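You operate a simulated robot arm through the tools that you are given. There is no shell and no other tool.

You are at the controls of a simulated two-armed robot. One attempt, no reset.

## Task
Pick up the juice carton with one hand, pass it to the other hand and put it on the top of the oak bench. Set down upright: juice carton.

The check looks at the end state, three seconds after you hand in, the way a careful person would. Anything else that was tipped, shoved, dropped, spilled or broken makes it a failure.

## Robot
Two 7-joint arms with four-finger grippers on one trunk, on a base that moves. Base frame: it is fixed to the floor where the robot stands at the start and does not move with it; the origin is under the middle of the robot, x ahead of it, y to its left, z up; the surface under the hand at the start is at about z = 0.91. Units: m, rad, N and s.
The left shoulder is at the start at [0.04, 0.181, 1.13], the right one opposite. With the tool pointing down near the work surface each hand reaches from about 0.32 to 0.84 m from the robot's upright axis, wherever it stands, measured 20 degrees to its own side. Places, roughly: top of the oak bench [-1.4, 2, 0.9]. Payload 3.67 kg a hand.
The TCP of each hand is the grasp point between the finger pads, 0.028 m short of the fingertips. In the tool frame z runs along the fingers and y along their closing line. The gripper opens to 0.112 m; its body begins 0.073 m behind the TCP.
Orientation is told as [roll, pitch, yaw] about the base's x, y, z axes, in that order, counted from this pose: with the fingers straight down and closing along the base's y, the tool's x points along the base's -x, its y along +y and its z along -z.

## Interface
- The arms move only by the tool send_rows. It takes "left_series", "right_series" or both (then of equal length, played together; a hand with none holds still); each is a list of rows, each a list of 7 numbers: the shift along the tool's x, y, z in mm, then the turn, a rotation vector about the tool's x, y, z in rad, then the finger opening in mm, from 0 to 112. In form: [[tx, ty, tz, wx, wy, wz, jaw], ...]. A call has 1 to 20 rows; each row is the pose to reach, as a shift and turn from the pose commanded when the call began, along the tool's axes at that moment. Each row takes 0.2 s and may step no farther than 0.05 m and 0.15 rad from the row before; otherwise, or with a gripper value out of range, the whole call is refused. Where a pose cannot be reached the arm comes as near as it can. A force on the tool above 40 N (or 10 N above the force at the start of the call, whichever is more), or a blocked arm, ends the call early, and 0.2 s more pass. Each finger travels about 0.0724 m/s and halts on what it meets, pressing with about 30 N; the grip force reading is that of the motor and also rises with nothing between the fingers. The clock runs only during rows and for 0.2 s after the last one: add rows that repeat a pose to give the fingers time. It gives the time, the measured TCP pose, the force on the tool (base axes), the opening and the grip force at its end, in the units of the frame above (readings bear some noise), with the torque about the TCP (base axes, N m) and any sound that the robot's microphone picked up.
- Cameras (640 x 400 px; columns grow to the right, rows downward): "scene" is now at [0.1105, 0.0281, 1.3872]; the picture's right is [0.21, -0.98, 0.00], its down [-0.42, -0.09, -0.90] and it looks along [0.88, 0.19, -0.43] (base axes); focal length 285 px, centre (320, 200). "left" rides on the left gripper at [0.06, 0.018, -0.104] in its tool frame; the picture's right is [-0.29, 0.96, 0.00], its down [-0.80, -0.24, -0.55] and it looks along [-0.53, -0.16, 0.83] (tool axes); focal length 234 px, centre (320, 200). "right" rides on the right gripper at [0.06, -0.018, -0.104] in its tool frame; the picture's right is [0.29, 0.96, 0.00], its down [-0.80, 0.24, -0.55] and it looks along [-0.53, 0.16, 0.83] (tool axes); focal length 234 px, centre (320, 200). There is no depth. A picture from a camera that has moved, and an enlarged one, comes with that camera's place and axes in the base frame and with its lens. The place of the scene camera against the robot may be out by one fixed shift of up to 0.018 m in any direction.
- get_image(camera): a new picture of that camera. It takes no simulated time.
- move_column(by): moves the trunk up (or, below 0, down) by that many m; the arms and the scene camera ride with it, the base frame stays. It gives what a move gives, with no picture.
- roll_base(legs): drives the robot by 1 to 6 legs, each [ahead, left, turn to the left] in m, m and rad, along the robot's own axes; the way and the turn of a leg run together, so that a leg with both is an arc; at most 1.5 m and 3.142 rad a leg. The arms and the cameras ride along, it lands a little off, and it stops where it bumps. It gives what a move gives.
- turn_head(pan, tilt): turns the head with the scene camera to pan (to the left, within 1.501 rad either way) and tilt (down, from -0.506 to 1.204), counted from straight ahead of the robot. It gives what a move gives.
- enlarge(camera, box): a new picture of the part [left, top, right, bottom] of that camera's present view, enlarged. It takes no simulated time.
- hand_in(): hands the job in; it is judged then, once.

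Places have to be worked out from the pictures, the camera data and where the tool is seen. Open the grippers and draw the arms clear of the work before you hand the job in, unless the task says otherwise.

The tools are called by a JSON object that holds its "fn" and its "kwargs". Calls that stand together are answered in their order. send_rows: Moves the arms, as the interface text tells. Its arguments: {"type":"object","properties":{"left_series":{"type":"array","items":{"type":"array","items":{"type":"number"}}},"right_series":{"type":"array","items":{"type":"array","items":{"type":"number"}}}},"required":[]} The other tools are called the same way: move_column (by) moves the trunk up or down; roll_base (legs) drives the base; turn_head (pan, tilt) turns the head that bears the scene camera; get_image (camera) takes a picture; enlarge (camera, box) takes an enlarged picture of a part of a camera's view; hand_in () hands the job in.

At the start:

```text
time_s: 0.0
left_tool_pos: [0.4394, 0.2533, 1.2314]
left_tool_rot: [0.001, 0.001, 0.001]
left_ft_force: [-0.7, -0.3, -0.6]
left_wrist_torque: [0.01, 0.01, 0.0]
left_width: 0.1121
left_finger_force: 0.1
right_tool_pos: [0.5846, -0.1728, 1.222]
right_tool_rot: [0.001, 0.0, 0.0]
right_ft_force: [0.1, 1.0, -0.1]
right_wrist_torque: [0.01, 0.02, 0.0]
right_width: 0.1118
right_finger_force: 0.0
trunk travel left (down, up): [-0.25, 0.264]
robot x, y, heading: [-0.0001, 0.0029, -0.004]
head pan, tilt (commanded): [0.216, 0.447]
```

scene: 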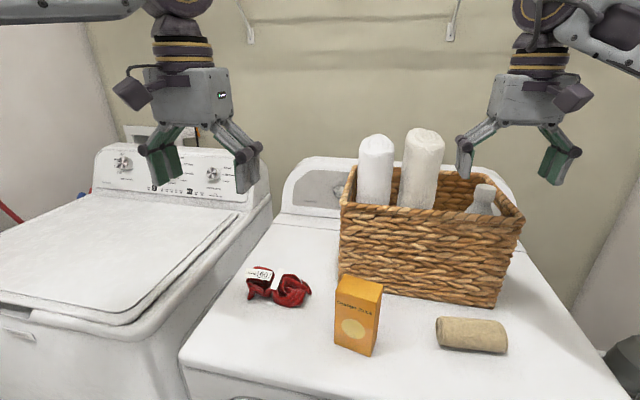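
right: 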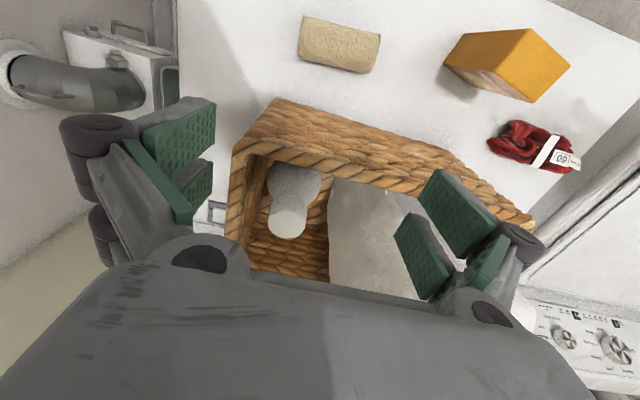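
left: 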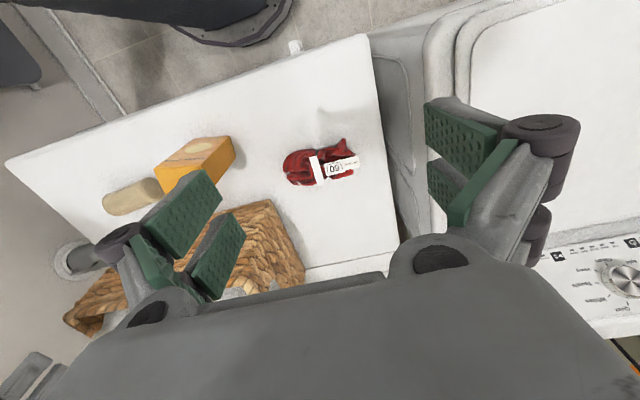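

I'll begin by enlarging the view of the carton, to judge its size and place from the pictures.

{"fn": "enlarge", "kwargs": {"camera": "scene", "box": [230, 240, 550, 400]}}

{"fn": "enlarge", "kwargs": {"camera": "right", "box": [420, 0, 640, 140]}}

```text
2.00 times, centred on (390, 320) of scene
camera zoom: at [0.1105, 0.0281, 1.3872], right [0.21, -0.98, 0.0], down [-0.42, -0.09, -0.9], along [0.88, 0.19, -0.43], focal length 571 px, centre (180, -40)
```

zoom: 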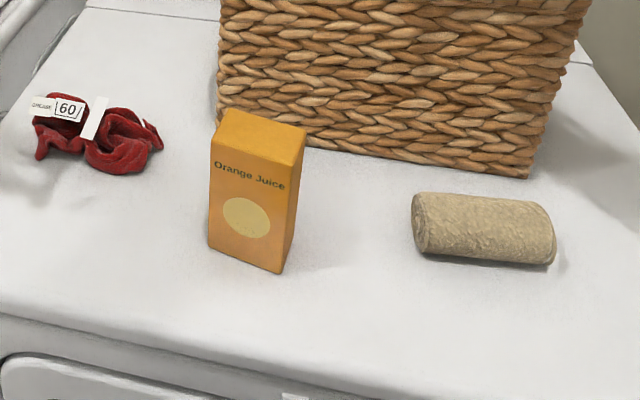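

```text
2.86 times, centred on (530, 70) of right
camera zoom: at [0.5248, -0.1907, 1.3266], right [-0.29, 0.96, 0.0], down [0.8, 0.24, 0.55], along [0.53, 0.16, -0.83], focal length 669 px, centre (-280, 571)
```

zoom: 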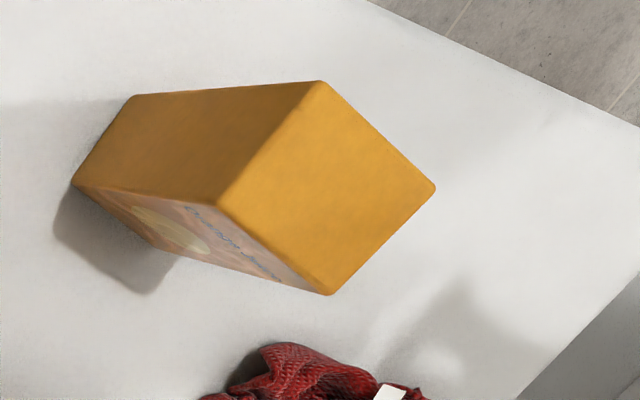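

The carton stands at about [0.479, 0.039], roughly 0.044 × 0.068 × 0.13 m and turned about -12°. Next I'll turn the head left to look at the oak bench.

{"fn": "turn_head", "kwargs": {"pan": 1.5, "tilt": 0.35}}

{"fn": "get_image", "kwargs": {"camera": "scene"}}

```text
time_s: 1.5
left_tool_pos: [0.44, 0.2534, 1.2301]
left_tool_rot: [0.002, 0.0, 0.001]
left_ft_force: [-0.1, -0.8, -0.3]
left_wrist_torque: [-0.01, -0.02, 0.03]
left_width: 0.1119
left_finger_force: 0.1
right_tool_pos: [0.5845, -0.1731, 1.222]
right_tool_rot: [-0.001, -0.001, 0.001]
right_ft_force: [-0.3, -0.7, 0.3]
right_wrist_torque: [0.0, 0.01, -0.01]
right_width: 0.1117
right_finger_force: 0.1
trunk travel left (down, up): [-0.25, 0.264]
robot x, y, heading: [-0.0007, 0.0042, -0.003]
head pan, tilt (commanded): [1.499, 0.351]
```

```text
taken
camera scene: at [0.0274, 0.1012, 1.396], right [1.0, -0.07, 0.0], down [-0.03, -0.34, -0.94], along [0.07, 0.94, -0.34], focal length 285 px, centre (320, 200)
```

scene: 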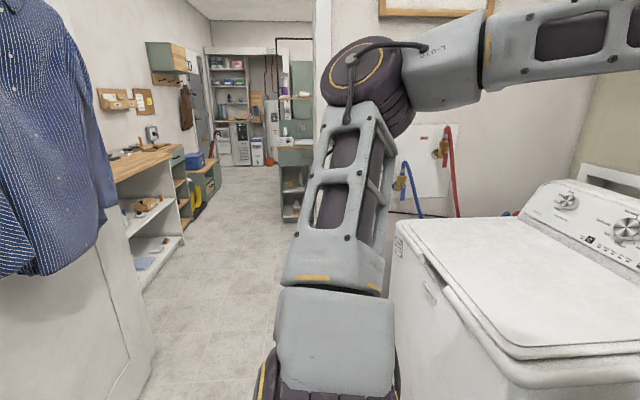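

The bench is on the left beyond a white panel with a shirt hanging on it. I'll enlarge that part to see the bench top and the way there.

{"fn": "enlarge", "kwargs": {"camera": "scene", "box": [80, 100, 280, 225]}}

{"fn": "turn_head", "kwargs": {"pan": 1.5, "tilt": 0.9}}

{"fn": "get_image", "kwargs": {"camera": "scene"}}

```text
3.20 times, centred on (180, 162) of scene
camera zoom: at [0.0274, 0.1012, 1.396], right [1.0, -0.07, 0.0], down [-0.03, -0.34, -0.94], along [0.07, 0.94, -0.34], focal length 913 px, centre (768, 320)
```

zoom: 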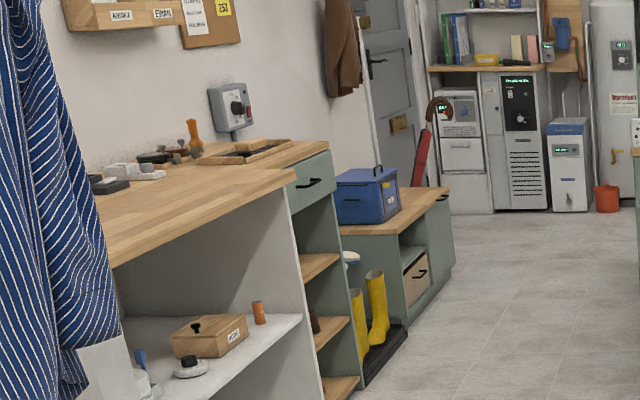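

```text
time_s: 2.4
left_tool_pos: [0.4381, 0.2529, 1.2317]
left_tool_rot: [0.0, 0.001, 0.001]
left_ft_force: [-0.5, 0.1, -0.5]
left_wrist_torque: [0.01, 0.0, 0.04]
left_width: 0.1118
left_finger_force: 0.1
right_tool_pos: [0.5845, -0.1727, 1.2215]
right_tool_rot: [0.002, -0.001, 0.002]
right_ft_force: [-0.7, 0.6, 0.0]
right_wrist_torque: [0.0, 0.02, -0.04]
right_width: 0.1119
right_finger_force: 0.1
trunk travel left (down, up): [-0.25, 0.264]
robot x, y, heading: [0.0018, -0.001, -0.006]
head pan, tilt (commanded): [1.499, 0.901]
```

```text
taken
camera scene: at [0.0261, 0.0837, 1.3485], right [1.0, -0.07, 0.0], down [-0.06, -0.78, -0.62], along [0.04, 0.62, -0.78], focal length 285 px, centre (320, 200)
```

scene: 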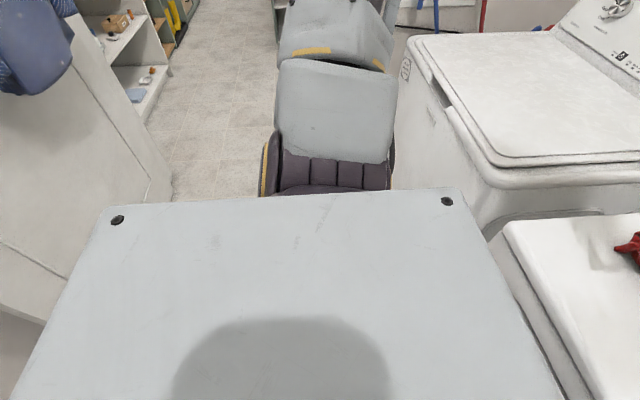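

The bench front is near x ≈ -1.2, running along y, and its near part looks free; the door with the shirt ends near (-0.83, 1.34). Now I'll draw the right hand back from the basket while turning it so that it closes along the carton's thin side, and move the left hand outward for room.

{"fn": "send_rows", "kwargs": {"right_series": [[12, 6, -3, 0, 0, 0.148, 100], [24, 12, -6, 0, 0, 0.296, 100], [36, 18, -9, 0, 0, 0.444, 100], [48, 24, -12, 0, 0, 0.592, 100], [60, 30, -15, 0, 0, 0.74, 100], [72, 36, -18, 0, 0, 0.888, 100], [84, 42, -21, 0, 0, 1.036, 100], [96, 48, -24, 0, 0, 1.184, 100], [108, 54, -27, 0, 0, 1.332, 100], [120, 60, -30, 0, 0, 1.48, 100], [132, 66, -33, 0, 0, 1.628, 100], [145, 72, -36, 0, 0, 1.776, 100]], "left_series": [[2, 9, -3, 0, 0, 0, 112], [4, 18, -6, 0, 0, 0, 112], [6, 27, -9, 0, 0, 0, 112], [8, 36, -12, 0, 0, 0, 112], [10, 45, -15, 0, 0, 0, 112], [12, 54, -18, 0, 0, 0, 112], [14, 63, -21, 0, 0, 0, 112], [16, 72, -24, 0, 0, 0, 112], [18, 81, -27, 0, 0, 0, 112], [20, 90, -30, 0, 0, 0, 112], [20, 95, -30, 0, 0, 0, 112], [20, 100, -30, 0, 0, 0, 112]]}}

{"fn": "turn_head", "kwargs": {"pan": 0.1, "tilt": 0.55}}

{"fn": "get_image", "kwargs": {"camera": "scene"}}

{"fn": "get_image", "kwargs": {"camera": "right"}}

```text
time_s: 5.0
left_tool_pos: [0.4198, 0.3536, 1.2615]
left_tool_rot: [-0.002, -0.002, 0.001]
left_ft_force: [-1.1, 0.0, 0.7]
left_wrist_torque: [0.01, -0.03, 0.01]
left_width: 0.1121
left_finger_force: 0.0
right_tool_pos: [0.4397, -0.1005, 1.2587]
right_tool_rot: [0.001, 0.0, -1.779]
right_ft_force: [-0.4, 0.6, -1.2]
right_wrist_torque: [-0.03, 0.0, 0.0]
right_width: 0.0998
right_finger_force: 0.1
trunk travel left (down, up): [-0.25, 0.264]
robot x, y, heading: [0.0034, -0.0016, 0.003]
head pan, tilt (commanded): [1.499, 0.901]
```

```text
time_s: 6.6
left_tool_pos: [0.4192, 0.3522, 1.2609]
left_tool_rot: [-0.001, -0.002, 0.002]
left_ft_force: [-0.4, 0.5, -1.3]
left_wrist_torque: [-0.03, -0.02, 0.0]
left_width: 0.1118
left_finger_force: 0.1
right_tool_pos: [0.4388, -0.1004, 1.2581]
right_tool_rot: [-0.001, 0.0, -1.776]
right_ft_force: [-0.1, -0.9, 0.1]
right_wrist_torque: [-0.04, -0.02, 0.03]
right_width: 0.1003
right_finger_force: 0.0
trunk travel left (down, up): [-0.25, 0.264]
robot x, y, heading: [-0.0002, -0.005, -0.001]
head pan, tilt (commanded): [0.099, 0.55]
```

```text
taken
camera scene: at [0.1099, 0.0174, 1.3777], right [0.1, -0.99, 0.0], down [-0.52, -0.05, -0.85], along [0.85, 0.09, -0.52], focal length 285 px, centre (320, 200)
```

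scene: 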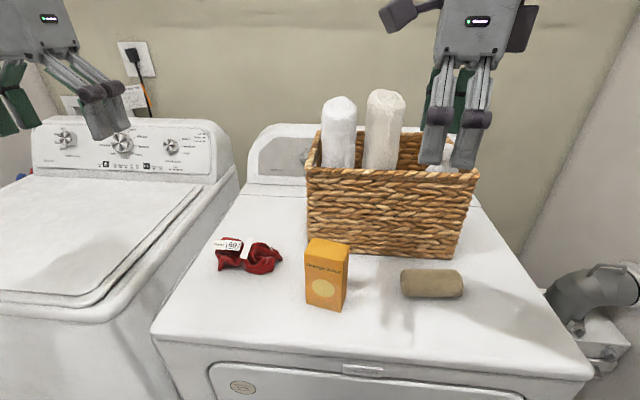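

```text
taken
camera right: at [0.4342, -0.0382, 1.3628], right [1.0, 0.09, 0.0], down [0.07, -0.83, 0.55], along [0.05, -0.55, -0.83], focal length 234 px, centre (320, 200)
```

right: 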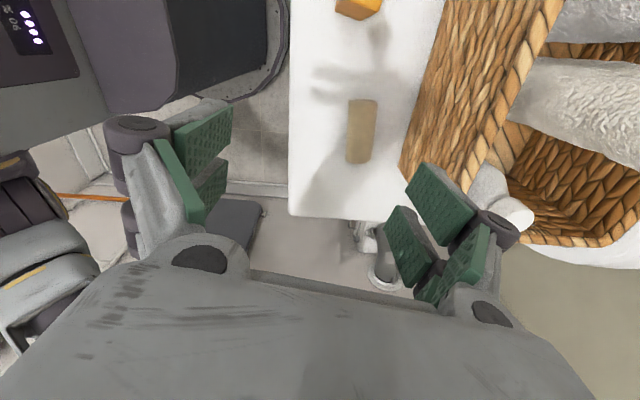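

Both hands reached their poses. Now I tilt the right hand by 25° so that it comes at the carton from above on its right, and bring it to a standoff above the carton for a closer look.

{"fn": "send_rows", "kwargs": {"right_series": [[11, 2, 14, 0, 0.073, 0, 90], [23, 3, 27, 0, 0.145, 0, 90], [34, 5, 41, 0, 0.218, 0, 90], [45, 6, 55, 0, 0.291, 0, 90], [57, 8, 68, 0, 0.364, 0, 90], [68, 10, 82, 0, 0.436, 0, 90], [68, 10, 82, 0, 0.436, 0, 90]]}}

{"fn": "get_image", "kwargs": {"camera": "scene"}}

{"fn": "get_image", "kwargs": {"camera": "right"}}

{"fn": "get_image", "kwargs": {"camera": "left"}}

```text
time_s: 8.2
left_tool_pos: [0.4186, 0.3539, 1.261]
left_tool_rot: [0.001, 0.0, 0.002]
left_ft_force: [-0.5, 0.1, -0.9]
left_wrist_torque: [-0.02, -0.05, 0.01]
left_width: 0.1122
left_finger_force: 0.0
right_tool_pos: [0.462, -0.0361, 1.1756]
right_tool_rot: [0.001, 0.436, -1.777]
right_ft_force: [-0.4, 0.0, -0.1]
right_wrist_torque: [0.02, -0.03, 0.0]
right_width: 0.09
right_finger_force: 0.0
trunk travel left (down, up): [-0.25, 0.264]
robot x, y, heading: [0.0018, -0.0001, -0.003]
head pan, tilt (commanded): [0.099, 0.55]
```

```text
taken
camera scene: at [0.1096, 0.0176, 1.3778], right [0.1, -1.0, 0.0], down [-0.52, -0.05, -0.85], along [0.85, 0.08, -0.52], focal length 285 px, centre (320, 200)
```

scene: 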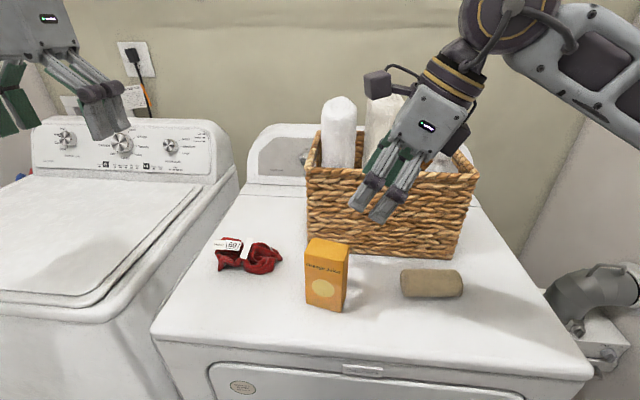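

```text
taken
camera right: at [0.4473, -0.0222, 1.2962], right [0.99, 0.06, 0.12], down [0.04, -0.99, 0.16], along [0.13, -0.16, -0.98], focal length 234 px, centre (320, 200)
```

right: 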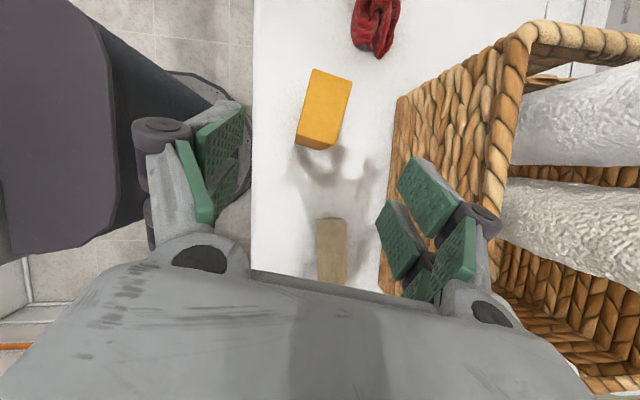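

```text
taken
camera left: at [0.3585, 0.3697, 1.3645], right [0.29, 0.96, 0.0], down [0.8, -0.24, 0.55], along [0.53, -0.16, -0.83], focal length 234 px, centre (320, 200)
```

left: 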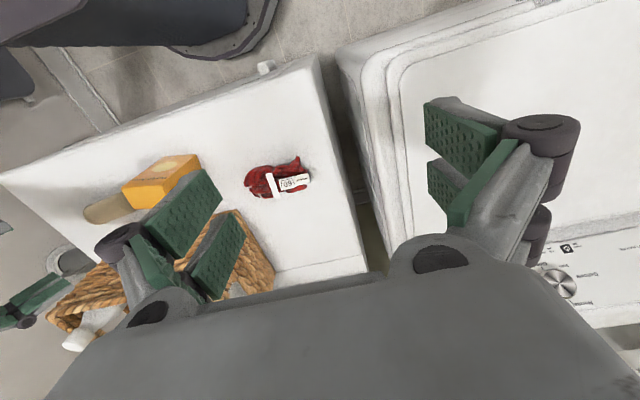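

The hand is at the standoff. I'll enlarge the wrist view of the carton to fix its place and turn more exactly.

{"fn": "enlarge", "kwargs": {"camera": "right", "box": [250, 40, 410, 160]}}

{"fn": "enlarge", "kwargs": {"camera": "left", "box": [60, 130, 220, 230]}}

{"fn": "enlarge", "kwargs": {"camera": "scene", "box": [280, 170, 440, 320]}}

```text
3.33 times, centred on (330, 100) of right
camera zoom: at [0.4473, -0.0222, 1.2962], right [0.99, 0.06, 0.12], down [0.04, -0.99, 0.16], along [0.13, -0.16, -0.98], focal length 781 px, centre (287, 533)
```

zoom: 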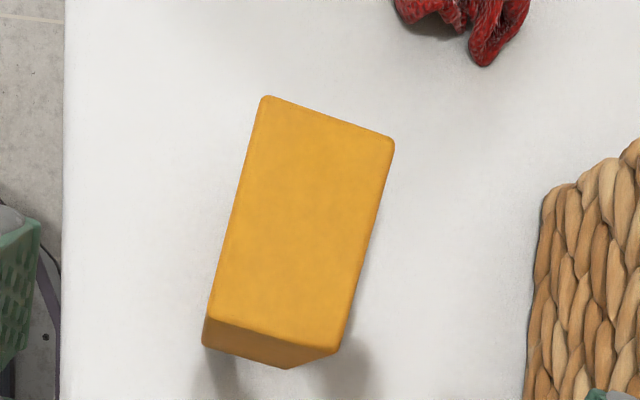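

```text
4.00 times, centred on (140, 180) of left
camera zoom: at [0.3585, 0.3697, 1.3645], right [0.29, 0.96, 0.0], down [0.8, -0.24, 0.55], along [0.53, -0.16, -0.83], focal length 937 px, centre (1040, 280)
```

zoom: 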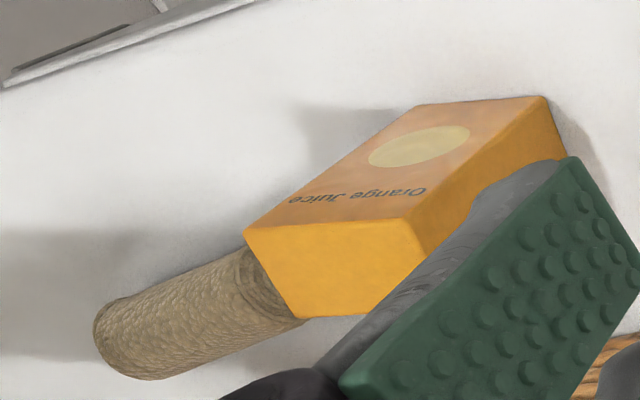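

```text
2.67 times, centred on (360, 245) of scene
camera zoom: at [0.1096, 0.0176, 1.3778], right [0.1, -1.0, 0.0], down [-0.52, -0.05, -0.85], along [0.85, 0.08, -0.52], focal length 761 px, centre (213, 80)
```

zoom: 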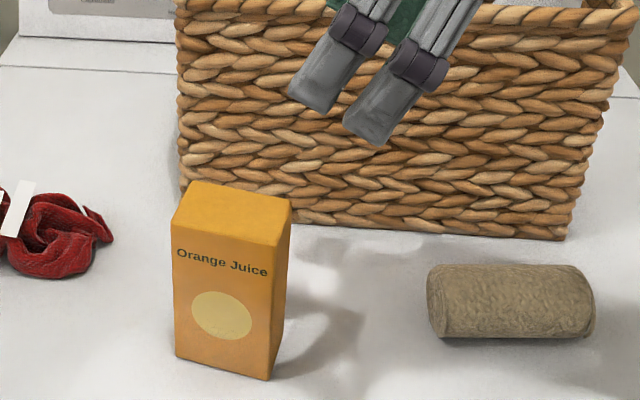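

The carton's top is centred at about (0.481, 0.035), z ≈ 1.037, turned -11.8°. I'm approaching along the tool axis, correcting 4 mm sideways, and will stop 60 mm short to check.

{"fn": "send_rows", "kwargs": {"right_series": [[-1, 2, 20, 0, 0, 0, 90], [-1.5, 4, 45, 0, 0, 0, 90], [-1.5, 4.2, 75, 0, 0, 0, 90], [-1.5, 4.2, 105, 0, 0, 0, 90], [-1.5, 4.2, 105, 0, 0, 0, 90]]}}

{"fn": "get_image", "kwargs": {"camera": "right"}}

{"fn": "get_image", "kwargs": {"camera": "scene"}}

```text
time_s: 9.4
left_tool_pos: [0.4186, 0.3527, 1.2617]
left_tool_rot: [-0.001, 0.0, 0.001]
left_ft_force: [0.1, 0.1, 0.3]
left_wrist_torque: [0.01, -0.04, 0.05]
left_width: 0.1119
left_finger_force: 0.1
right_tool_pos: [0.4748, 0.0052, 1.0796]
right_tool_rot: [0.001, 0.436, -1.778]
right_ft_force: [0.0, 0.5, -0.2]
right_wrist_torque: [-0.02, -0.03, 0.04]
right_width: 0.09
right_finger_force: 0.1
trunk travel left (down, up): [-0.25, 0.264]
robot x, y, heading: [-0.0001, -0.0001, 0.0]
head pan, tilt (commanded): [0.099, 0.55]
```

```text
taken
camera right: at [0.4599, 0.0185, 1.2003], right [0.99, 0.06, 0.12], down [0.04, -0.99, 0.17], along [0.13, -0.16, -0.98], focal length 234 px, centre (320, 200)
```

right: 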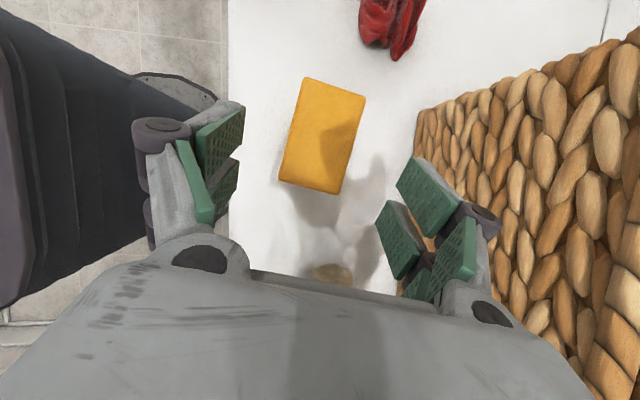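

```text
taken
camera scene: at [0.1096, 0.0171, 1.3778], right [0.1, -1.0, 0.0], down [-0.52, -0.05, -0.85], along [0.85, 0.08, -0.52], focal length 285 px, centre (320, 200)
```

scene: 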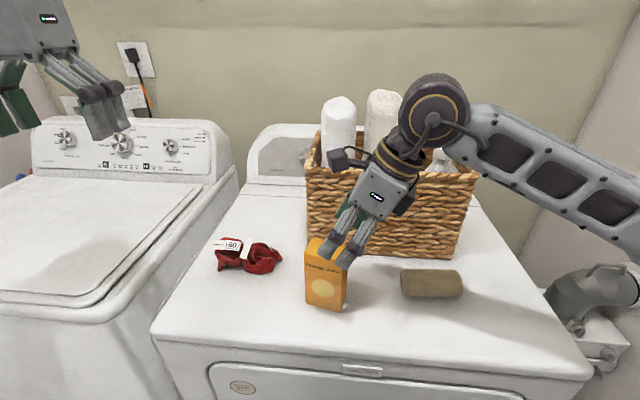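

The second view agrees: centre (0.481, 0.035), top near z 1.037. I'll go in the last 60 mm and check the forces before closing.

{"fn": "send_rows", "kwargs": {"right_series": [[0, 0, 20, 0, 0, 0, 90], [0, 0, 40, 0, 0, 0, 90], [0, 0, 60, 0, 0, 0, 90], [0, 0, 60, 0, 0, 0, 90]]}}

{"fn": "get_image", "kwargs": {"camera": "right"}}

{"fn": "enlarge", "kwargs": {"camera": "scene", "box": [260, 160, 460, 320]}}

```text
time_s: 10.4
left_tool_pos: [0.4191, 0.352, 1.2611]
left_tool_rot: [0.0, -0.002, 0.002]
left_ft_force: [0.4, 0.6, -1.1]
left_wrist_torque: [0.01, -0.05, -0.01]
left_width: 0.1122
left_finger_force: 0.1
right_tool_pos: [0.4812, 0.0311, 1.0254]
right_tool_rot: [0.0, 0.436, -1.777]
right_ft_force: [0.2, -0.1, 0.9]
right_wrist_torque: [0.02, -0.01, 0.0]
right_width: 0.0899
right_finger_force: 0.1
trunk travel left (down, up): [-0.25, 0.264]
robot x, y, heading: [-0.0008, 0.0022, 0.003]
head pan, tilt (commanded): [0.099, 0.55]
```

```text
taken
camera right: at [0.4656, 0.0439, 1.1462], right [0.99, 0.06, 0.12], down [0.04, -0.99, 0.17], along [0.13, -0.16, -0.98], focal length 234 px, centre (320, 200)
```

right: 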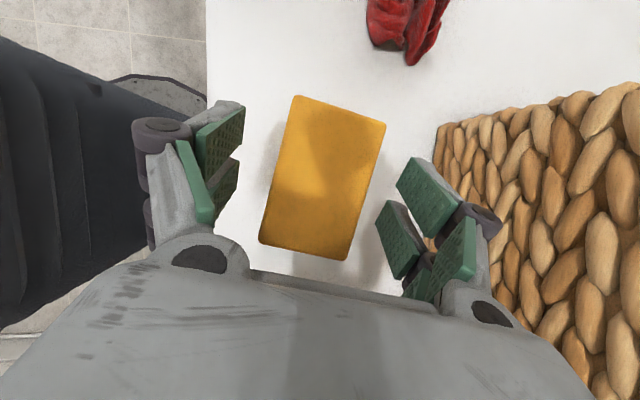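

```text
2.50 times, centred on (360, 240) of scene
camera zoom: at [0.1097, 0.0171, 1.3778], right [0.1, -1.0, 0.0], down [-0.52, -0.05, -0.85], along [0.85, 0.08, -0.52], focal length 713 px, centre (220, 100)
```

zoom: 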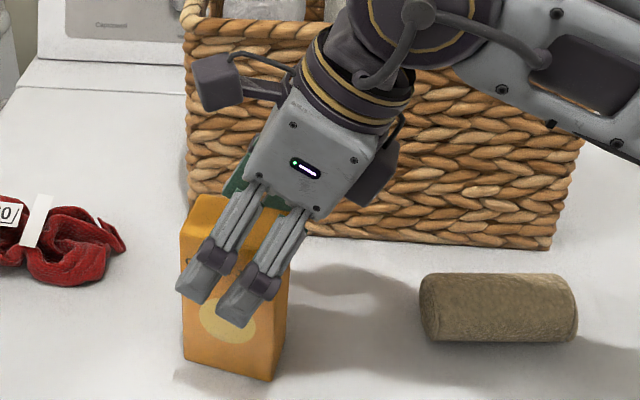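

The fingers stand on both sides of the carton with even gaps, so I close them and wait for the grip.

{"fn": "send_rows", "kwargs": {"right_series": [[0, 0, 0, 0, 0, 0, 60], [0, 0, 0, 0, 0, 0, 45], [0, 0, 0, 0, 0, 0, 30], [0, 0, 0, 0, 0, 0, 20], [0, 0, 0, 0, 0, 0, 20], [0, 0, 0, 0, 0, 0, 20]]}}

{"fn": "get_image", "kwargs": {"camera": "right"}}

{"fn": "enlarge", "kwargs": {"camera": "scene", "box": [260, 160, 460, 320]}}

```text
time_s: 11.8
left_tool_pos: [0.4183, 0.3526, 1.2609]
left_tool_rot: [0.0, 0.0, 0.001]
left_ft_force: [0.1, 0.4, 0.2]
left_wrist_torque: [0.01, 0.0, 0.01]
left_width: 0.1122
left_finger_force: 0.1
right_tool_pos: [0.4812, 0.0294, 1.0259]
right_tool_rot: [0.0, 0.437, -1.776]
right_ft_force: [-0.2, -0.1, 0.6]
right_wrist_torque: [0.01, -0.03, -0.01]
right_width: 0.044
right_finger_force: 30.0
trunk travel left (down, up): [-0.25, 0.264]
robot x, y, heading: [0.0028, -0.0037, -0.0]
head pan, tilt (commanded): [0.099, 0.55]
```

```text
taken
camera right: at [0.4657, 0.0439, 1.1462], right [0.99, 0.06, 0.12], down [0.04, -0.99, 0.17], along [0.13, -0.16, -0.98], focal length 234 px, centre (320, 200)
```

right: 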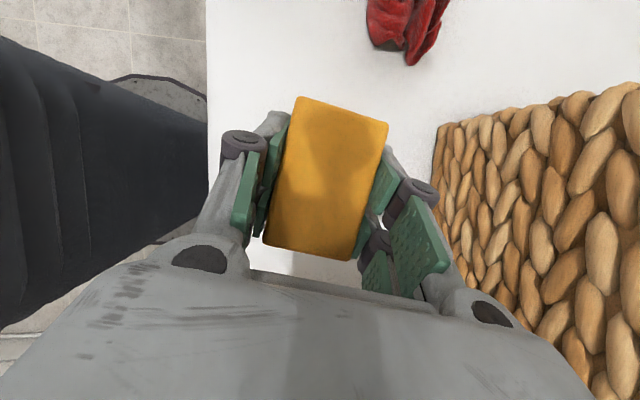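

```text
2.50 times, centred on (360, 240) of scene
camera zoom: at [0.11, 0.0173, 1.3777], right [0.1, -1.0, 0.0], down [-0.52, -0.05, -0.85], along [0.85, 0.08, -0.52], focal length 713 px, centre (220, 100)
```

zoom: 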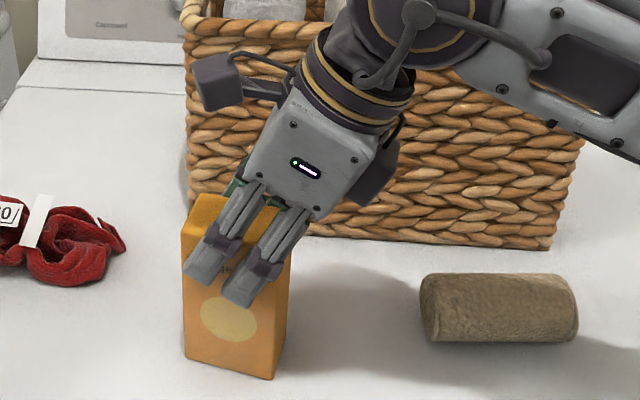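

The grip holds at 0.044 m with 30 N. I lift straight up, a little at first and then to about 0.15 m.

{"fn": "send_rows", "kwargs": {"right_series": [[4.2, 0, -9, 0, 0, 0, 20], [8.5, 0, -18, 0, 0, 0, 20], [17, 0, -36, 0, 0, 0, 20], [30, 0, -63, 0, 0, 0, 20], [42, 0, -91, 0, 0, 0, 20], [55, 0, -118, 0, 0, 0, 20], [63, 0, -136, 0, 0, 0, 20], [63, 0, -136, 0, 0, 0, 20]]}}

{"fn": "get_image", "kwargs": {"camera": "scene"}}

{"fn": "get_image", "kwargs": {"camera": "right"}}

```text
time_s: 13.6
left_tool_pos: [0.42, 0.3519, 1.2607]
left_tool_rot: [0.001, 0.0, 0.004]
left_ft_force: [-0.3, -0.4, 0.4]
left_wrist_torque: [-0.01, 0.0, -0.02]
left_width: 0.1121
left_finger_force: 0.1
right_tool_pos: [0.4818, 0.0309, 1.1764]
right_tool_rot: [-0.003, 0.438, -1.776]
right_ft_force: [0.5, -1.0, -0.7]
right_wrist_torque: [0.01, -0.01, -0.01]
right_width: 0.0442
right_finger_force: 30.3
trunk travel left (down, up): [-0.25, 0.264]
robot x, y, heading: [-0.0022, -0.0034, -0.002]
head pan, tilt (commanded): [0.099, 0.55]
```

```text
taken
camera scene: at [0.1102, 0.0172, 1.3777], right [0.1, -1.0, 0.0], down [-0.52, -0.05, -0.85], along [0.85, 0.08, -0.52], focal length 285 px, centre (320, 200)
```

scene: 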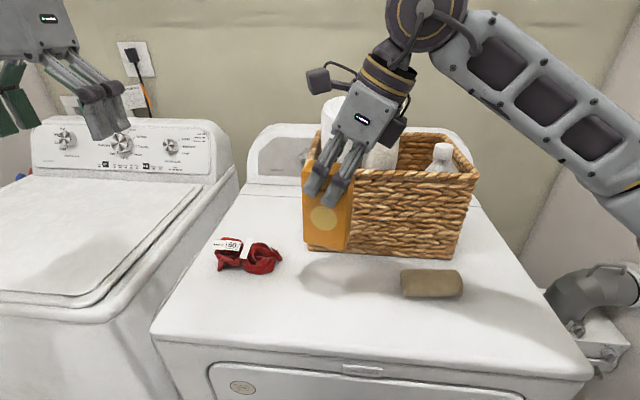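

```text
taken
camera right: at [0.4671, 0.0441, 1.296], right [0.99, 0.06, 0.12], down [0.04, -0.99, 0.17], along [0.13, -0.16, -0.98], focal length 234 px, centre (320, 200)
```

right: 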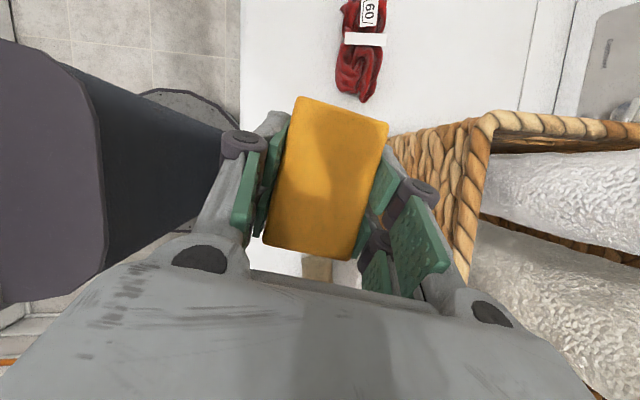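

The carton is lifted cleanly. Before backing away from the dryer I check what is to the right and behind on that side.

{"fn": "turn_head", "kwargs": {"pan": -1.5, "tilt": 0.45}}

{"fn": "get_image", "kwargs": {"camera": "scene"}}

```text
time_s: 15.2
left_tool_pos: [0.4185, 0.3529, 1.2621]
left_tool_rot: [-0.002, 0.0, 0.0]
left_ft_force: [-0.6, 0.9, -0.6]
left_wrist_torque: [-0.01, 0.01, 0.01]
left_width: 0.1118
left_finger_force: 0.0
right_tool_pos: [0.4816, 0.0298, 1.1756]
right_tool_rot: [-0.001, 0.437, -1.778]
right_ft_force: [-0.4, 0.4, 0.3]
right_wrist_torque: [-0.02, 0.01, 0.01]
right_width: 0.0443
right_finger_force: 29.9
trunk travel left (down, up): [-0.25, 0.264]
robot x, y, heading: [-0.0017, 0.0013, -0.0]
head pan, tilt (commanded): [-1.499, 0.45]
```

```text
taken
camera scene: at [0.0273, -0.0833, 1.3868], right [-1.0, -0.07, 0.0], down [-0.03, 0.43, -0.9], along [0.06, -0.9, -0.44], focal length 285 px, centre (320, 200)
```

scene: 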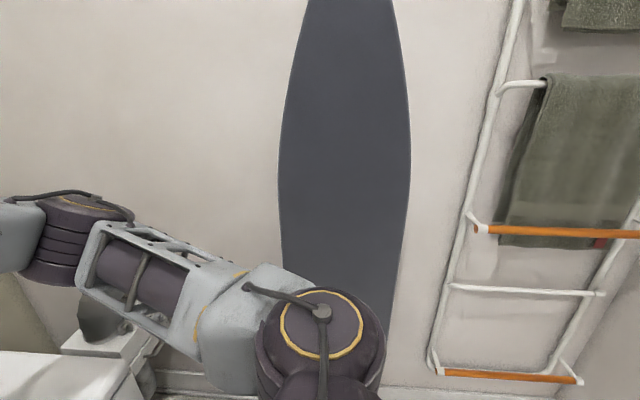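

The right wall and a rack are well clear of a short backing move. I back up 0.30 m so the handover happens in free space, and turn the head forward.

{"fn": "roll_base", "kwargs": {"legs": [[-0.3, 0, 0]]}}

{"fn": "turn_head", "kwargs": {"pan": 0.1, "tilt": 0.4}}

{"fn": "get_image", "kwargs": {"camera": "scene"}}

```text
time_s: 17.3
left_tool_pos: [0.1206, 0.3528, 1.2614]
left_tool_rot: [0.0, 0.001, -0.001]
left_ft_force: [-0.3, 0.8, 0.1]
left_wrist_torque: [-0.01, -0.02, -0.02]
left_width: 0.112
left_finger_force: 0.0
right_tool_pos: [0.1834, 0.0294, 1.1765]
right_tool_rot: [-0.001, 0.435, -1.775]
right_ft_force: [0.8, 0.4, 0.1]
right_wrist_torque: [-0.02, -0.01, 0.0]
right_width: 0.044
right_finger_force: 30.5
trunk travel left (down, up): [-0.25, 0.264]
robot x, y, heading: [-0.2994, 0.0033, -0.007]
head pan, tilt (commanded): [-1.499, 0.45]
```

```text
time_s: 19.0
left_tool_pos: [0.1207, 0.3538, 1.2614]
left_tool_rot: [0.0, 0.001, -0.001]
left_ft_force: [0.5, -0.3, 0.2]
left_wrist_torque: [-0.02, -0.01, 0.02]
left_width: 0.1118
left_finger_force: 0.2
right_tool_pos: [0.1839, 0.0289, 1.1764]
right_tool_rot: [-0.001, 0.437, -1.777]
right_ft_force: [0.6, -0.4, -0.2]
right_wrist_torque: [0.0, 0.03, 0.0]
right_width: 0.0441
right_finger_force: 29.6
trunk travel left (down, up): [-0.25, 0.264]
robot x, y, heading: [-0.2981, -0.002, 0.002]
head pan, tilt (commanded): [0.099, 0.4]
```

```text
taken
camera scene: at [-0.1857, 0.0175, 1.3914], right [0.1, -1.0, 0.0], down [-0.39, -0.04, -0.92], along [0.92, 0.09, -0.39], focal length 285 px, centre (320, 200)
```

scene: 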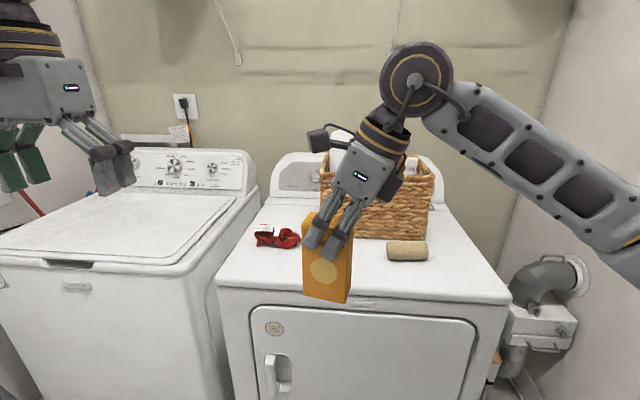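

The robot stands at (-0.298, 0), and the right hand holds the carton at (0.184, 0.029, 1.176). Now I turn the left hand (yaw +78°) while it is well away, as the first part of getting it to a side-on approach for the carton's lower half.

{"fn": "send_rows", "kwargs": {"left_series": [[-5, 3, 0, 0, 0, -0.1365, 112], [-10, 6, 0, 0, 0, -0.273, 112], [-15, 9, 0, 0, 0, -0.4095, 112], [-20, 12, 0, 0, 0, -0.546, 112], [-25, 15, 0, 0, 0, -0.6825, 112], [-30, 18, 0, 0, 0, -0.819, 112], [-35, 21, 0, 0, 0, -0.9555, 112], [-40, 24, 0, 0, 0, -1.092, 112], [-45, 27, 0, 0, 0, -1.2285, 112], [-50, 30, 0, 0, 0, -1.365, 112], [-50, 30, 0, 0, 0, -1.365, 112]]}}

{"fn": "get_image", "kwargs": {"camera": "scene"}}

```text
time_s: 21.4
left_tool_pos: [0.17, 0.3824, 1.261]
left_tool_rot: [0.001, 0.001, 1.368]
left_ft_force: [0.5, 0.5, 0.0]
left_wrist_torque: [-0.03, 0.03, -0.01]
left_width: 0.1117
left_finger_force: 0.1
right_tool_pos: [0.1831, 0.0285, 1.1757]
right_tool_rot: [0.0, 0.437, -1.778]
right_ft_force: [-0.3, 0.2, -0.4]
right_wrist_torque: [0.04, 0.02, 0.0]
right_width: 0.0442
right_finger_force: 30.1
trunk travel left (down, up): [-0.25, 0.264]
robot x, y, heading: [-0.2991, -0.0016, -0.002]
head pan, tilt (commanded): [0.099, 0.4]
```

```text
taken
camera scene: at [-0.1857, 0.0177, 1.3914], right [0.1, -1.0, 0.0], down [-0.39, -0.04, -0.92], along [0.92, 0.09, -0.39], focal length 285 px, centre (320, 200)
```

scene: 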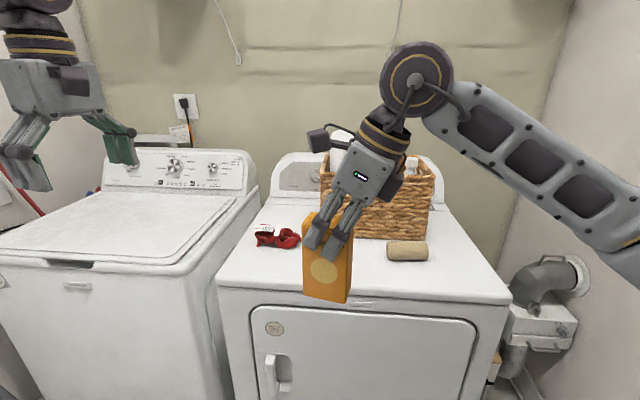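

The left hand turned as asked. Next I pitch it 65° so its fingers point right and 25° down, moving to about 0.24 m short of the carton.

{"fn": "send_rows", "kwargs": {"left_series": [[14, -11, 6, 0, 0.142, 0, 100], [28, -21, 12, 0, 0.284, 0, 90], [42, -32, 19, 0, 0.425, 0, 80], [56, -43, 25, 0, 0.567, 0, 80], [69, -53, 31, 0, 0.709, 0, 80], [83, -64, 38, 0, 0.851, 0, 80], [97, -75, 44, 0, 0.992, 0, 80], [111, -85, 50, 0, 1.134, 0, 80], [111, -85, 50, 0, 1.134, 0, 80]]}}

{"fn": "get_image", "kwargs": {"camera": "scene"}}

{"fn": "get_image", "kwargs": {"camera": "left"}}

```text
time_s: 23.4
left_tool_pos: [0.232, 0.2583, 1.2099]
left_tool_rot: [0.003, 1.136, 1.371]
left_ft_force: [0.8, 0.3, 0.1]
left_wrist_torque: [-0.09, 0.05, -0.05]
left_width: 0.08
left_finger_force: 0.1
right_tool_pos: [0.1863, 0.032, 1.1743]
right_tool_rot: [-0.004, 0.433, -1.779]
right_ft_force: [0.5, 0.4, -0.7]
right_wrist_torque: [-0.02, 0.03, 0.04]
right_width: 0.0442
right_finger_force: 29.8
trunk travel left (down, up): [-0.25, 0.264]
robot x, y, heading: [-0.2994, -0.0009, 0.002]
head pan, tilt (commanded): [0.099, 0.4]
```

```text
taken
camera scene: at [-0.1829, 0.0188, 1.3912], right [0.1, -0.99, 0.0], down [-0.39, -0.04, -0.92], along [0.92, 0.09, -0.39], focal length 285 px, centre (320, 200)
```

scene: 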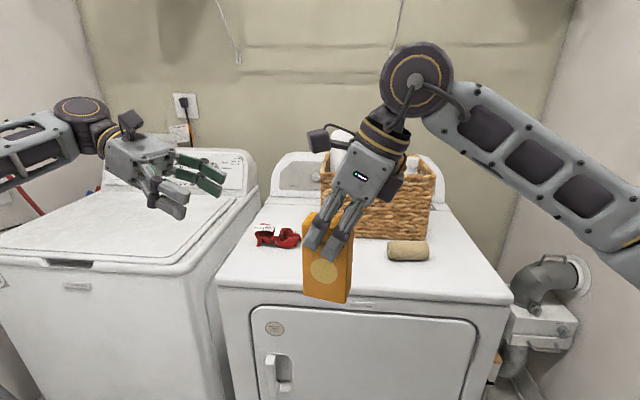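

```text
taken
camera left: at [0.2293, 0.3288, 1.3071], right [-0.91, 0.31, -0.26], down [0.4, 0.77, -0.49], along [0.05, -0.55, -0.83], focal length 234 px, centre (320, 200)
```

left: 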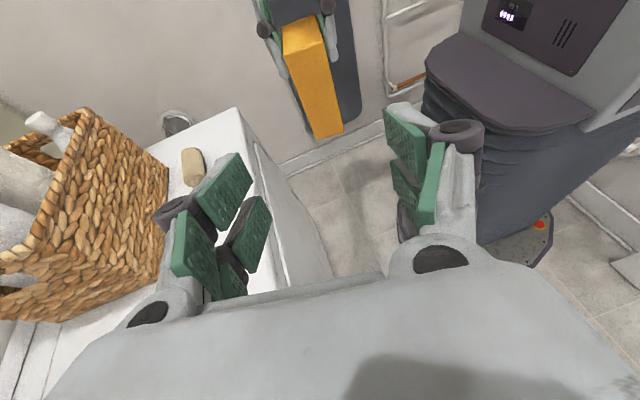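

The left hand took the pose. I enlarge its view of the carton to check the carton's lower edge against my estimate before closing in.

{"fn": "enlarge", "kwargs": {"camera": "left", "box": [240, 0, 400, 150]}}

{"fn": "enlarge", "kwargs": {"camera": "scene", "box": [100, 80, 460, 320]}}

```text
2.67 times, centred on (320, 75) of left
camera zoom: at [0.2293, 0.3288, 1.3071], right [-0.91, 0.31, -0.26], down [0.4, 0.77, -0.49], along [0.05, -0.55, -0.83], focal length 624 px, centre (320, 533)
```

zoom: 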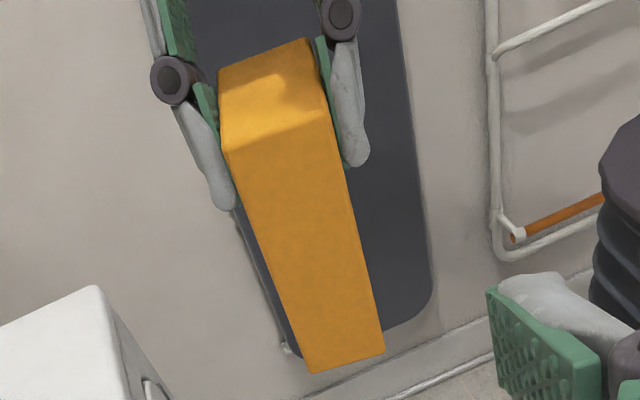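

```text
1.67 times, centred on (280, 200) of scene
camera zoom: at [-0.1829, 0.0188, 1.3912], right [0.1, -0.99, 0.0], down [-0.39, -0.04, -0.92], along [0.92, 0.09, -0.39], focal length 476 px, centre (387, 200)
```

zoom: 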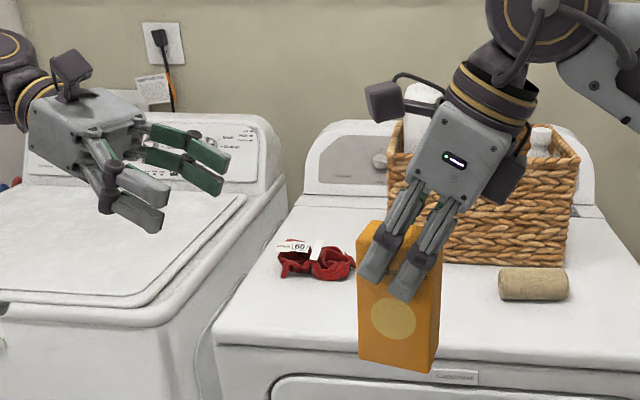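

My top estimate matches; the bottom may be a few millimetres higher than thought. I enlarge the right fingers to measure their width and the free lower part of the carton.

{"fn": "enlarge", "kwargs": {"camera": "scene", "box": [290, 170, 370, 310]}}

{"fn": "enlarge", "kwargs": {"camera": "scene", "box": [100, 100, 240, 230]}}

```text
2.86 times, centred on (330, 240) of scene
camera zoom: at [-0.1829, 0.0188, 1.3912], right [0.1, -0.99, 0.0], down [-0.39, -0.04, -0.92], along [0.92, 0.09, -0.39], focal length 815 px, centre (291, 86)
```

zoom: 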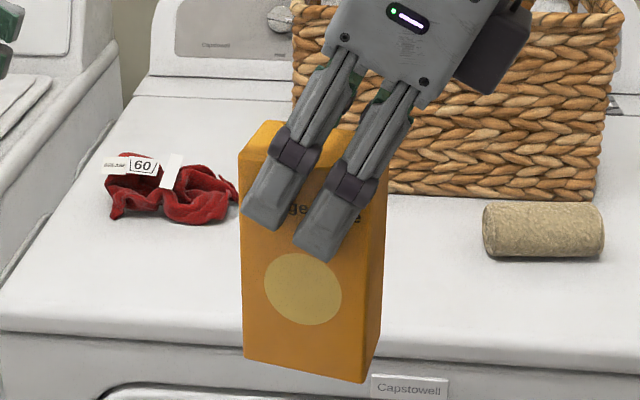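

```text
3.08 times, centred on (170, 165) of scene
camera zoom: at [-0.1829, 0.0188, 1.3912], right [0.1, -0.99, 0.0], down [-0.39, -0.04, -0.92], along [0.92, 0.09, -0.39], focal length 878 px, centre (782, 308)
```

zoom: 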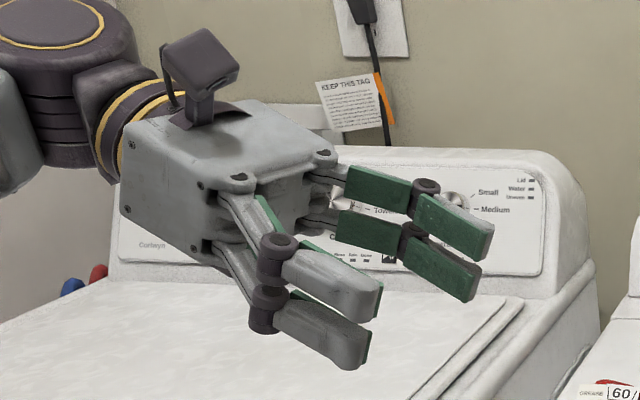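

The right fingers are 0.052 m wide together, leaving the lower 0.075 m of the carton free. I advance the left hand 140 mm along its axis, to about 40 mm short of the carton, and check again.

{"fn": "send_rows", "kwargs": {"left_series": [[0, 0, 30, 0, 0, 0, 90], [1, 0, 60, 0, 0, 0, 90], [1, 0, 90, 0, 0, 0, 90], [2, 0, 120, 0, 0, 0, 90], [2, 0, 140, 0, 0, 0, 90], [2, 0, 140, 0, 0, 0, 90]]}}

{"fn": "get_image", "kwargs": {"camera": "left"}}

{"fn": "enlarge", "kwargs": {"camera": "scene", "box": [180, 80, 440, 310]}}

```text
time_s: 24.8
left_tool_pos: [0.2043, 0.1311, 1.1525]
left_tool_rot: [0.0, 1.136, 1.365]
left_ft_force: [0.1, -0.4, -0.1]
left_wrist_torque: [-0.01, 0.03, -0.01]
left_width: 0.0904
left_finger_force: 0.1
right_tool_pos: [0.1834, 0.0301, 1.1749]
right_tool_rot: [-0.001, 0.437, -1.776]
right_ft_force: [0.0, 0.5, 0.2]
right_wrist_torque: [-0.01, 0.01, 0.01]
right_width: 0.0441
right_finger_force: 30.0
trunk travel left (down, up): [-0.25, 0.264]
robot x, y, heading: [-0.3019, 0.0003, -0.003]
head pan, tilt (commanded): [0.099, 0.4]
```

```text
taken
camera left: at [0.2013, 0.2014, 1.2503], right [-0.91, 0.31, -0.26], down [0.41, 0.77, -0.49], along [0.05, -0.55, -0.83], focal length 234 px, centre (320, 200)
```

left: 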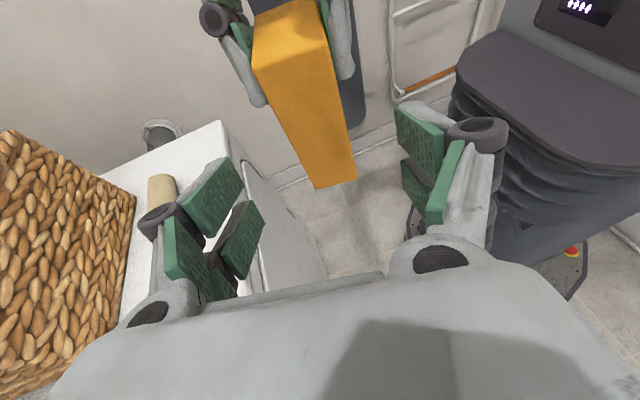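

```text
1.74 times, centred on (310, 195) of scene
camera zoom: at [-0.1854, 0.0179, 1.3914], right [0.1, -1.0, 0.0], down [-0.39, -0.04, -0.92], along [0.92, 0.09, -0.39], focal length 496 px, centre (337, 209)
```

zoom: 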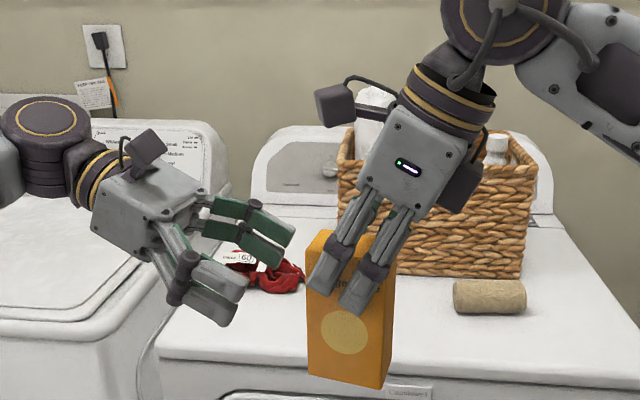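

Both hands line up: the left tool axis meets the carton's near face in the middle. I advance the remaining 97 mm with the fingers open.

{"fn": "send_rows", "kwargs": {"left_series": [[0, 0, 20, 0, 0, 0, 90], [1, 0, 40, 0, 0, 0, 90], [1, 0, 60, 0, 0, 0, 90], [1, 0, 80, 0, 0, 0, 90], [1, 0, 96, 0, 0, 0, 90], [1, 0, 96, 0, 0, 0, 90]]}}

{"fn": "get_image", "kwargs": {"camera": "left"}}

{"fn": "enlarge", "kwargs": {"camera": "scene", "box": [220, 100, 420, 310]}}

{"fn": "get_image", "kwargs": {"camera": "right"}}

```text
time_s: 26.2
left_tool_pos: [0.1874, 0.0472, 1.1142]
left_tool_rot: [0.0, 1.135, 1.365]
left_ft_force: [0.8, 0.1, 0.5]
left_wrist_torque: [-0.01, -0.04, -0.01]
left_width: 0.0897
left_finger_force: 0.1
right_tool_pos: [0.1836, 0.0299, 1.1756]
right_tool_rot: [-0.001, 0.436, -1.777]
right_ft_force: [0.1, -0.8, 0.8]
right_wrist_torque: [-0.02, -0.01, 0.02]
right_width: 0.0442
right_finger_force: 29.5
trunk travel left (down, up): [-0.25, 0.264]
robot x, y, heading: [-0.2971, -0.0018, -0.004]
head pan, tilt (commanded): [0.099, 0.4]
```

```text
taken
camera left: at [0.1839, 0.1161, 1.2115], right [-0.91, 0.31, -0.26], down [0.41, 0.77, -0.49], along [0.05, -0.55, -0.83], focal length 234 px, centre (320, 200)
```

left: 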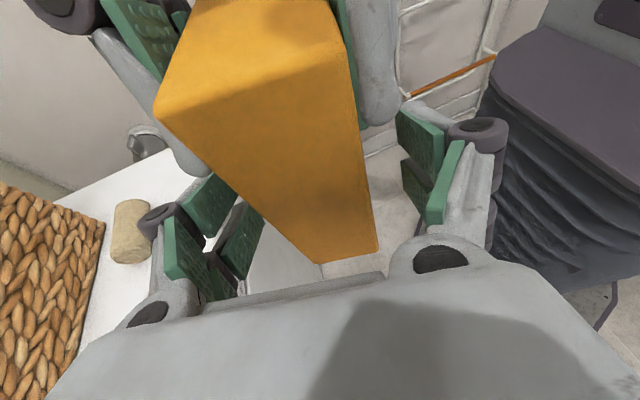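

```text
1.90 times, centred on (320, 205) of scene
camera zoom: at [-0.1856, 0.0178, 1.3914], right [0.1, -1.0, 0.0], down [-0.39, -0.04, -0.92], along [0.92, 0.09, -0.39], focal length 544 px, centre (320, 190)
```

zoom: 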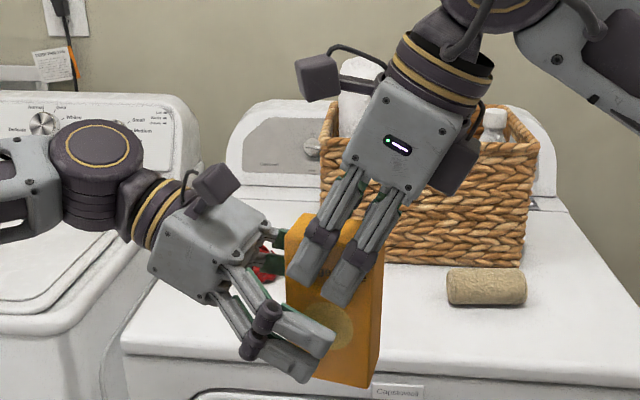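

```text
taken
camera right: at [0.1686, 0.0443, 1.2957], right [0.99, 0.06, 0.12], down [0.04, -0.99, 0.17], along [0.13, -0.16, -0.98], focal length 234 px, centre (320, 200)
```

right: 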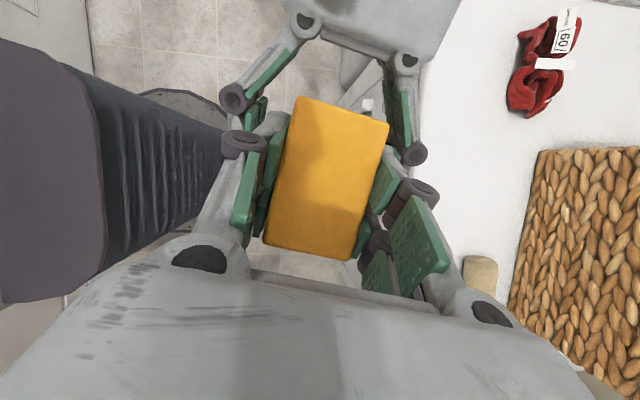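

The left fingers straddle the lower half, clear of the right fingers. I close the left hand on the carton while the right holds still.

{"fn": "send_rows", "kwargs": {"left_series": [[0, 0, 0, 0, 0, 0, 70], [0, 0, 0, 0, 0, 0, 50], [0, 0, 0, 0, 0, 0, 40], [0, 0, 0, 0, 0, 0, 30], [0, 0, 0, 0, 0, 0, 20], [0, 0, 0, 0, 0, 0, 20], [0, 0, 0, 0, 0, 0, 20]]}}

{"fn": "enlarge", "kwargs": {"camera": "scene", "box": [220, 100, 420, 310]}}

{"fn": "get_image", "kwargs": {"camera": "right"}}

{"fn": "get_image", "kwargs": {"camera": "left"}}

```text
time_s: 27.8
left_tool_pos: [0.188, 0.0461, 1.1127]
left_tool_rot: [-0.001, 1.134, 1.365]
left_ft_force: [-4.4, 2.8, -0.3]
left_wrist_torque: [-0.01, -0.06, -0.11]
left_width: 0.0442
left_finger_force: 30.3
right_tool_pos: [0.1845, 0.0297, 1.1763]
right_tool_rot: [0.0, 0.436, -1.779]
right_ft_force: [4.4, -2.2, -1.3]
right_wrist_torque: [-0.12, -0.21, 0.02]
right_width: 0.0438
right_finger_force: 29.6
trunk travel left (down, up): [-0.25, 0.264]
robot x, y, heading: [-0.2997, -0.0036, -0.003]
head pan, tilt (commanded): [0.099, 0.4]
```

```text
1.90 times, centred on (320, 205) of scene
camera zoom: at [-0.1855, 0.0176, 1.3914], right [0.1, -1.0, 0.0], down [-0.39, -0.04, -0.92], along [0.92, 0.09, -0.39], focal length 544 px, centre (320, 190)
```

zoom: 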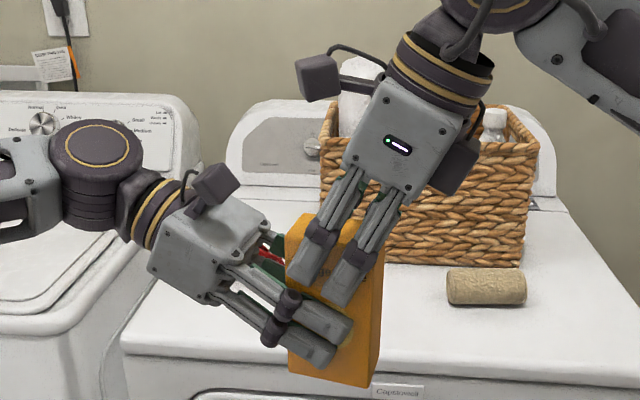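

```text
taken
camera right: at [0.1689, 0.0439, 1.2957], right [0.99, 0.06, 0.12], down [0.04, -0.99, 0.17], along [0.13, -0.16, -0.98], focal length 234 px, centre (320, 200)
```

right: 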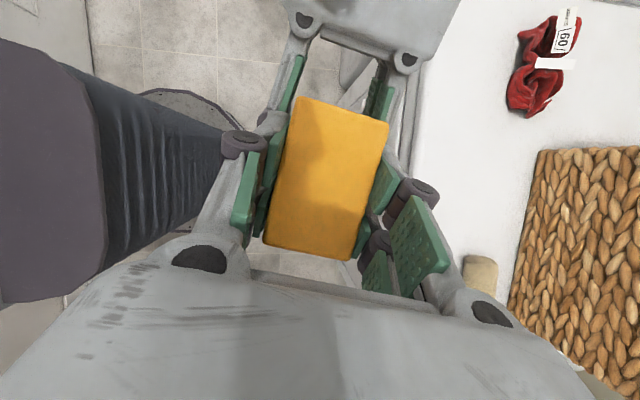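

```text
taken
camera left: at [0.1839, 0.1161, 1.2116], right [-0.91, 0.31, -0.26], down [0.41, 0.77, -0.49], along [0.05, -0.55, -0.83], focal length 234 px, centre (320, 200)
```

left: 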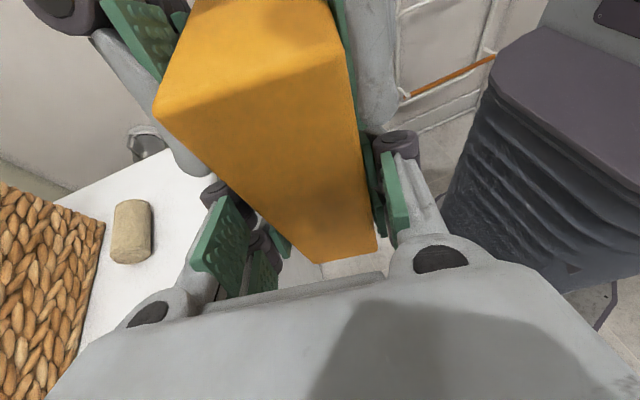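

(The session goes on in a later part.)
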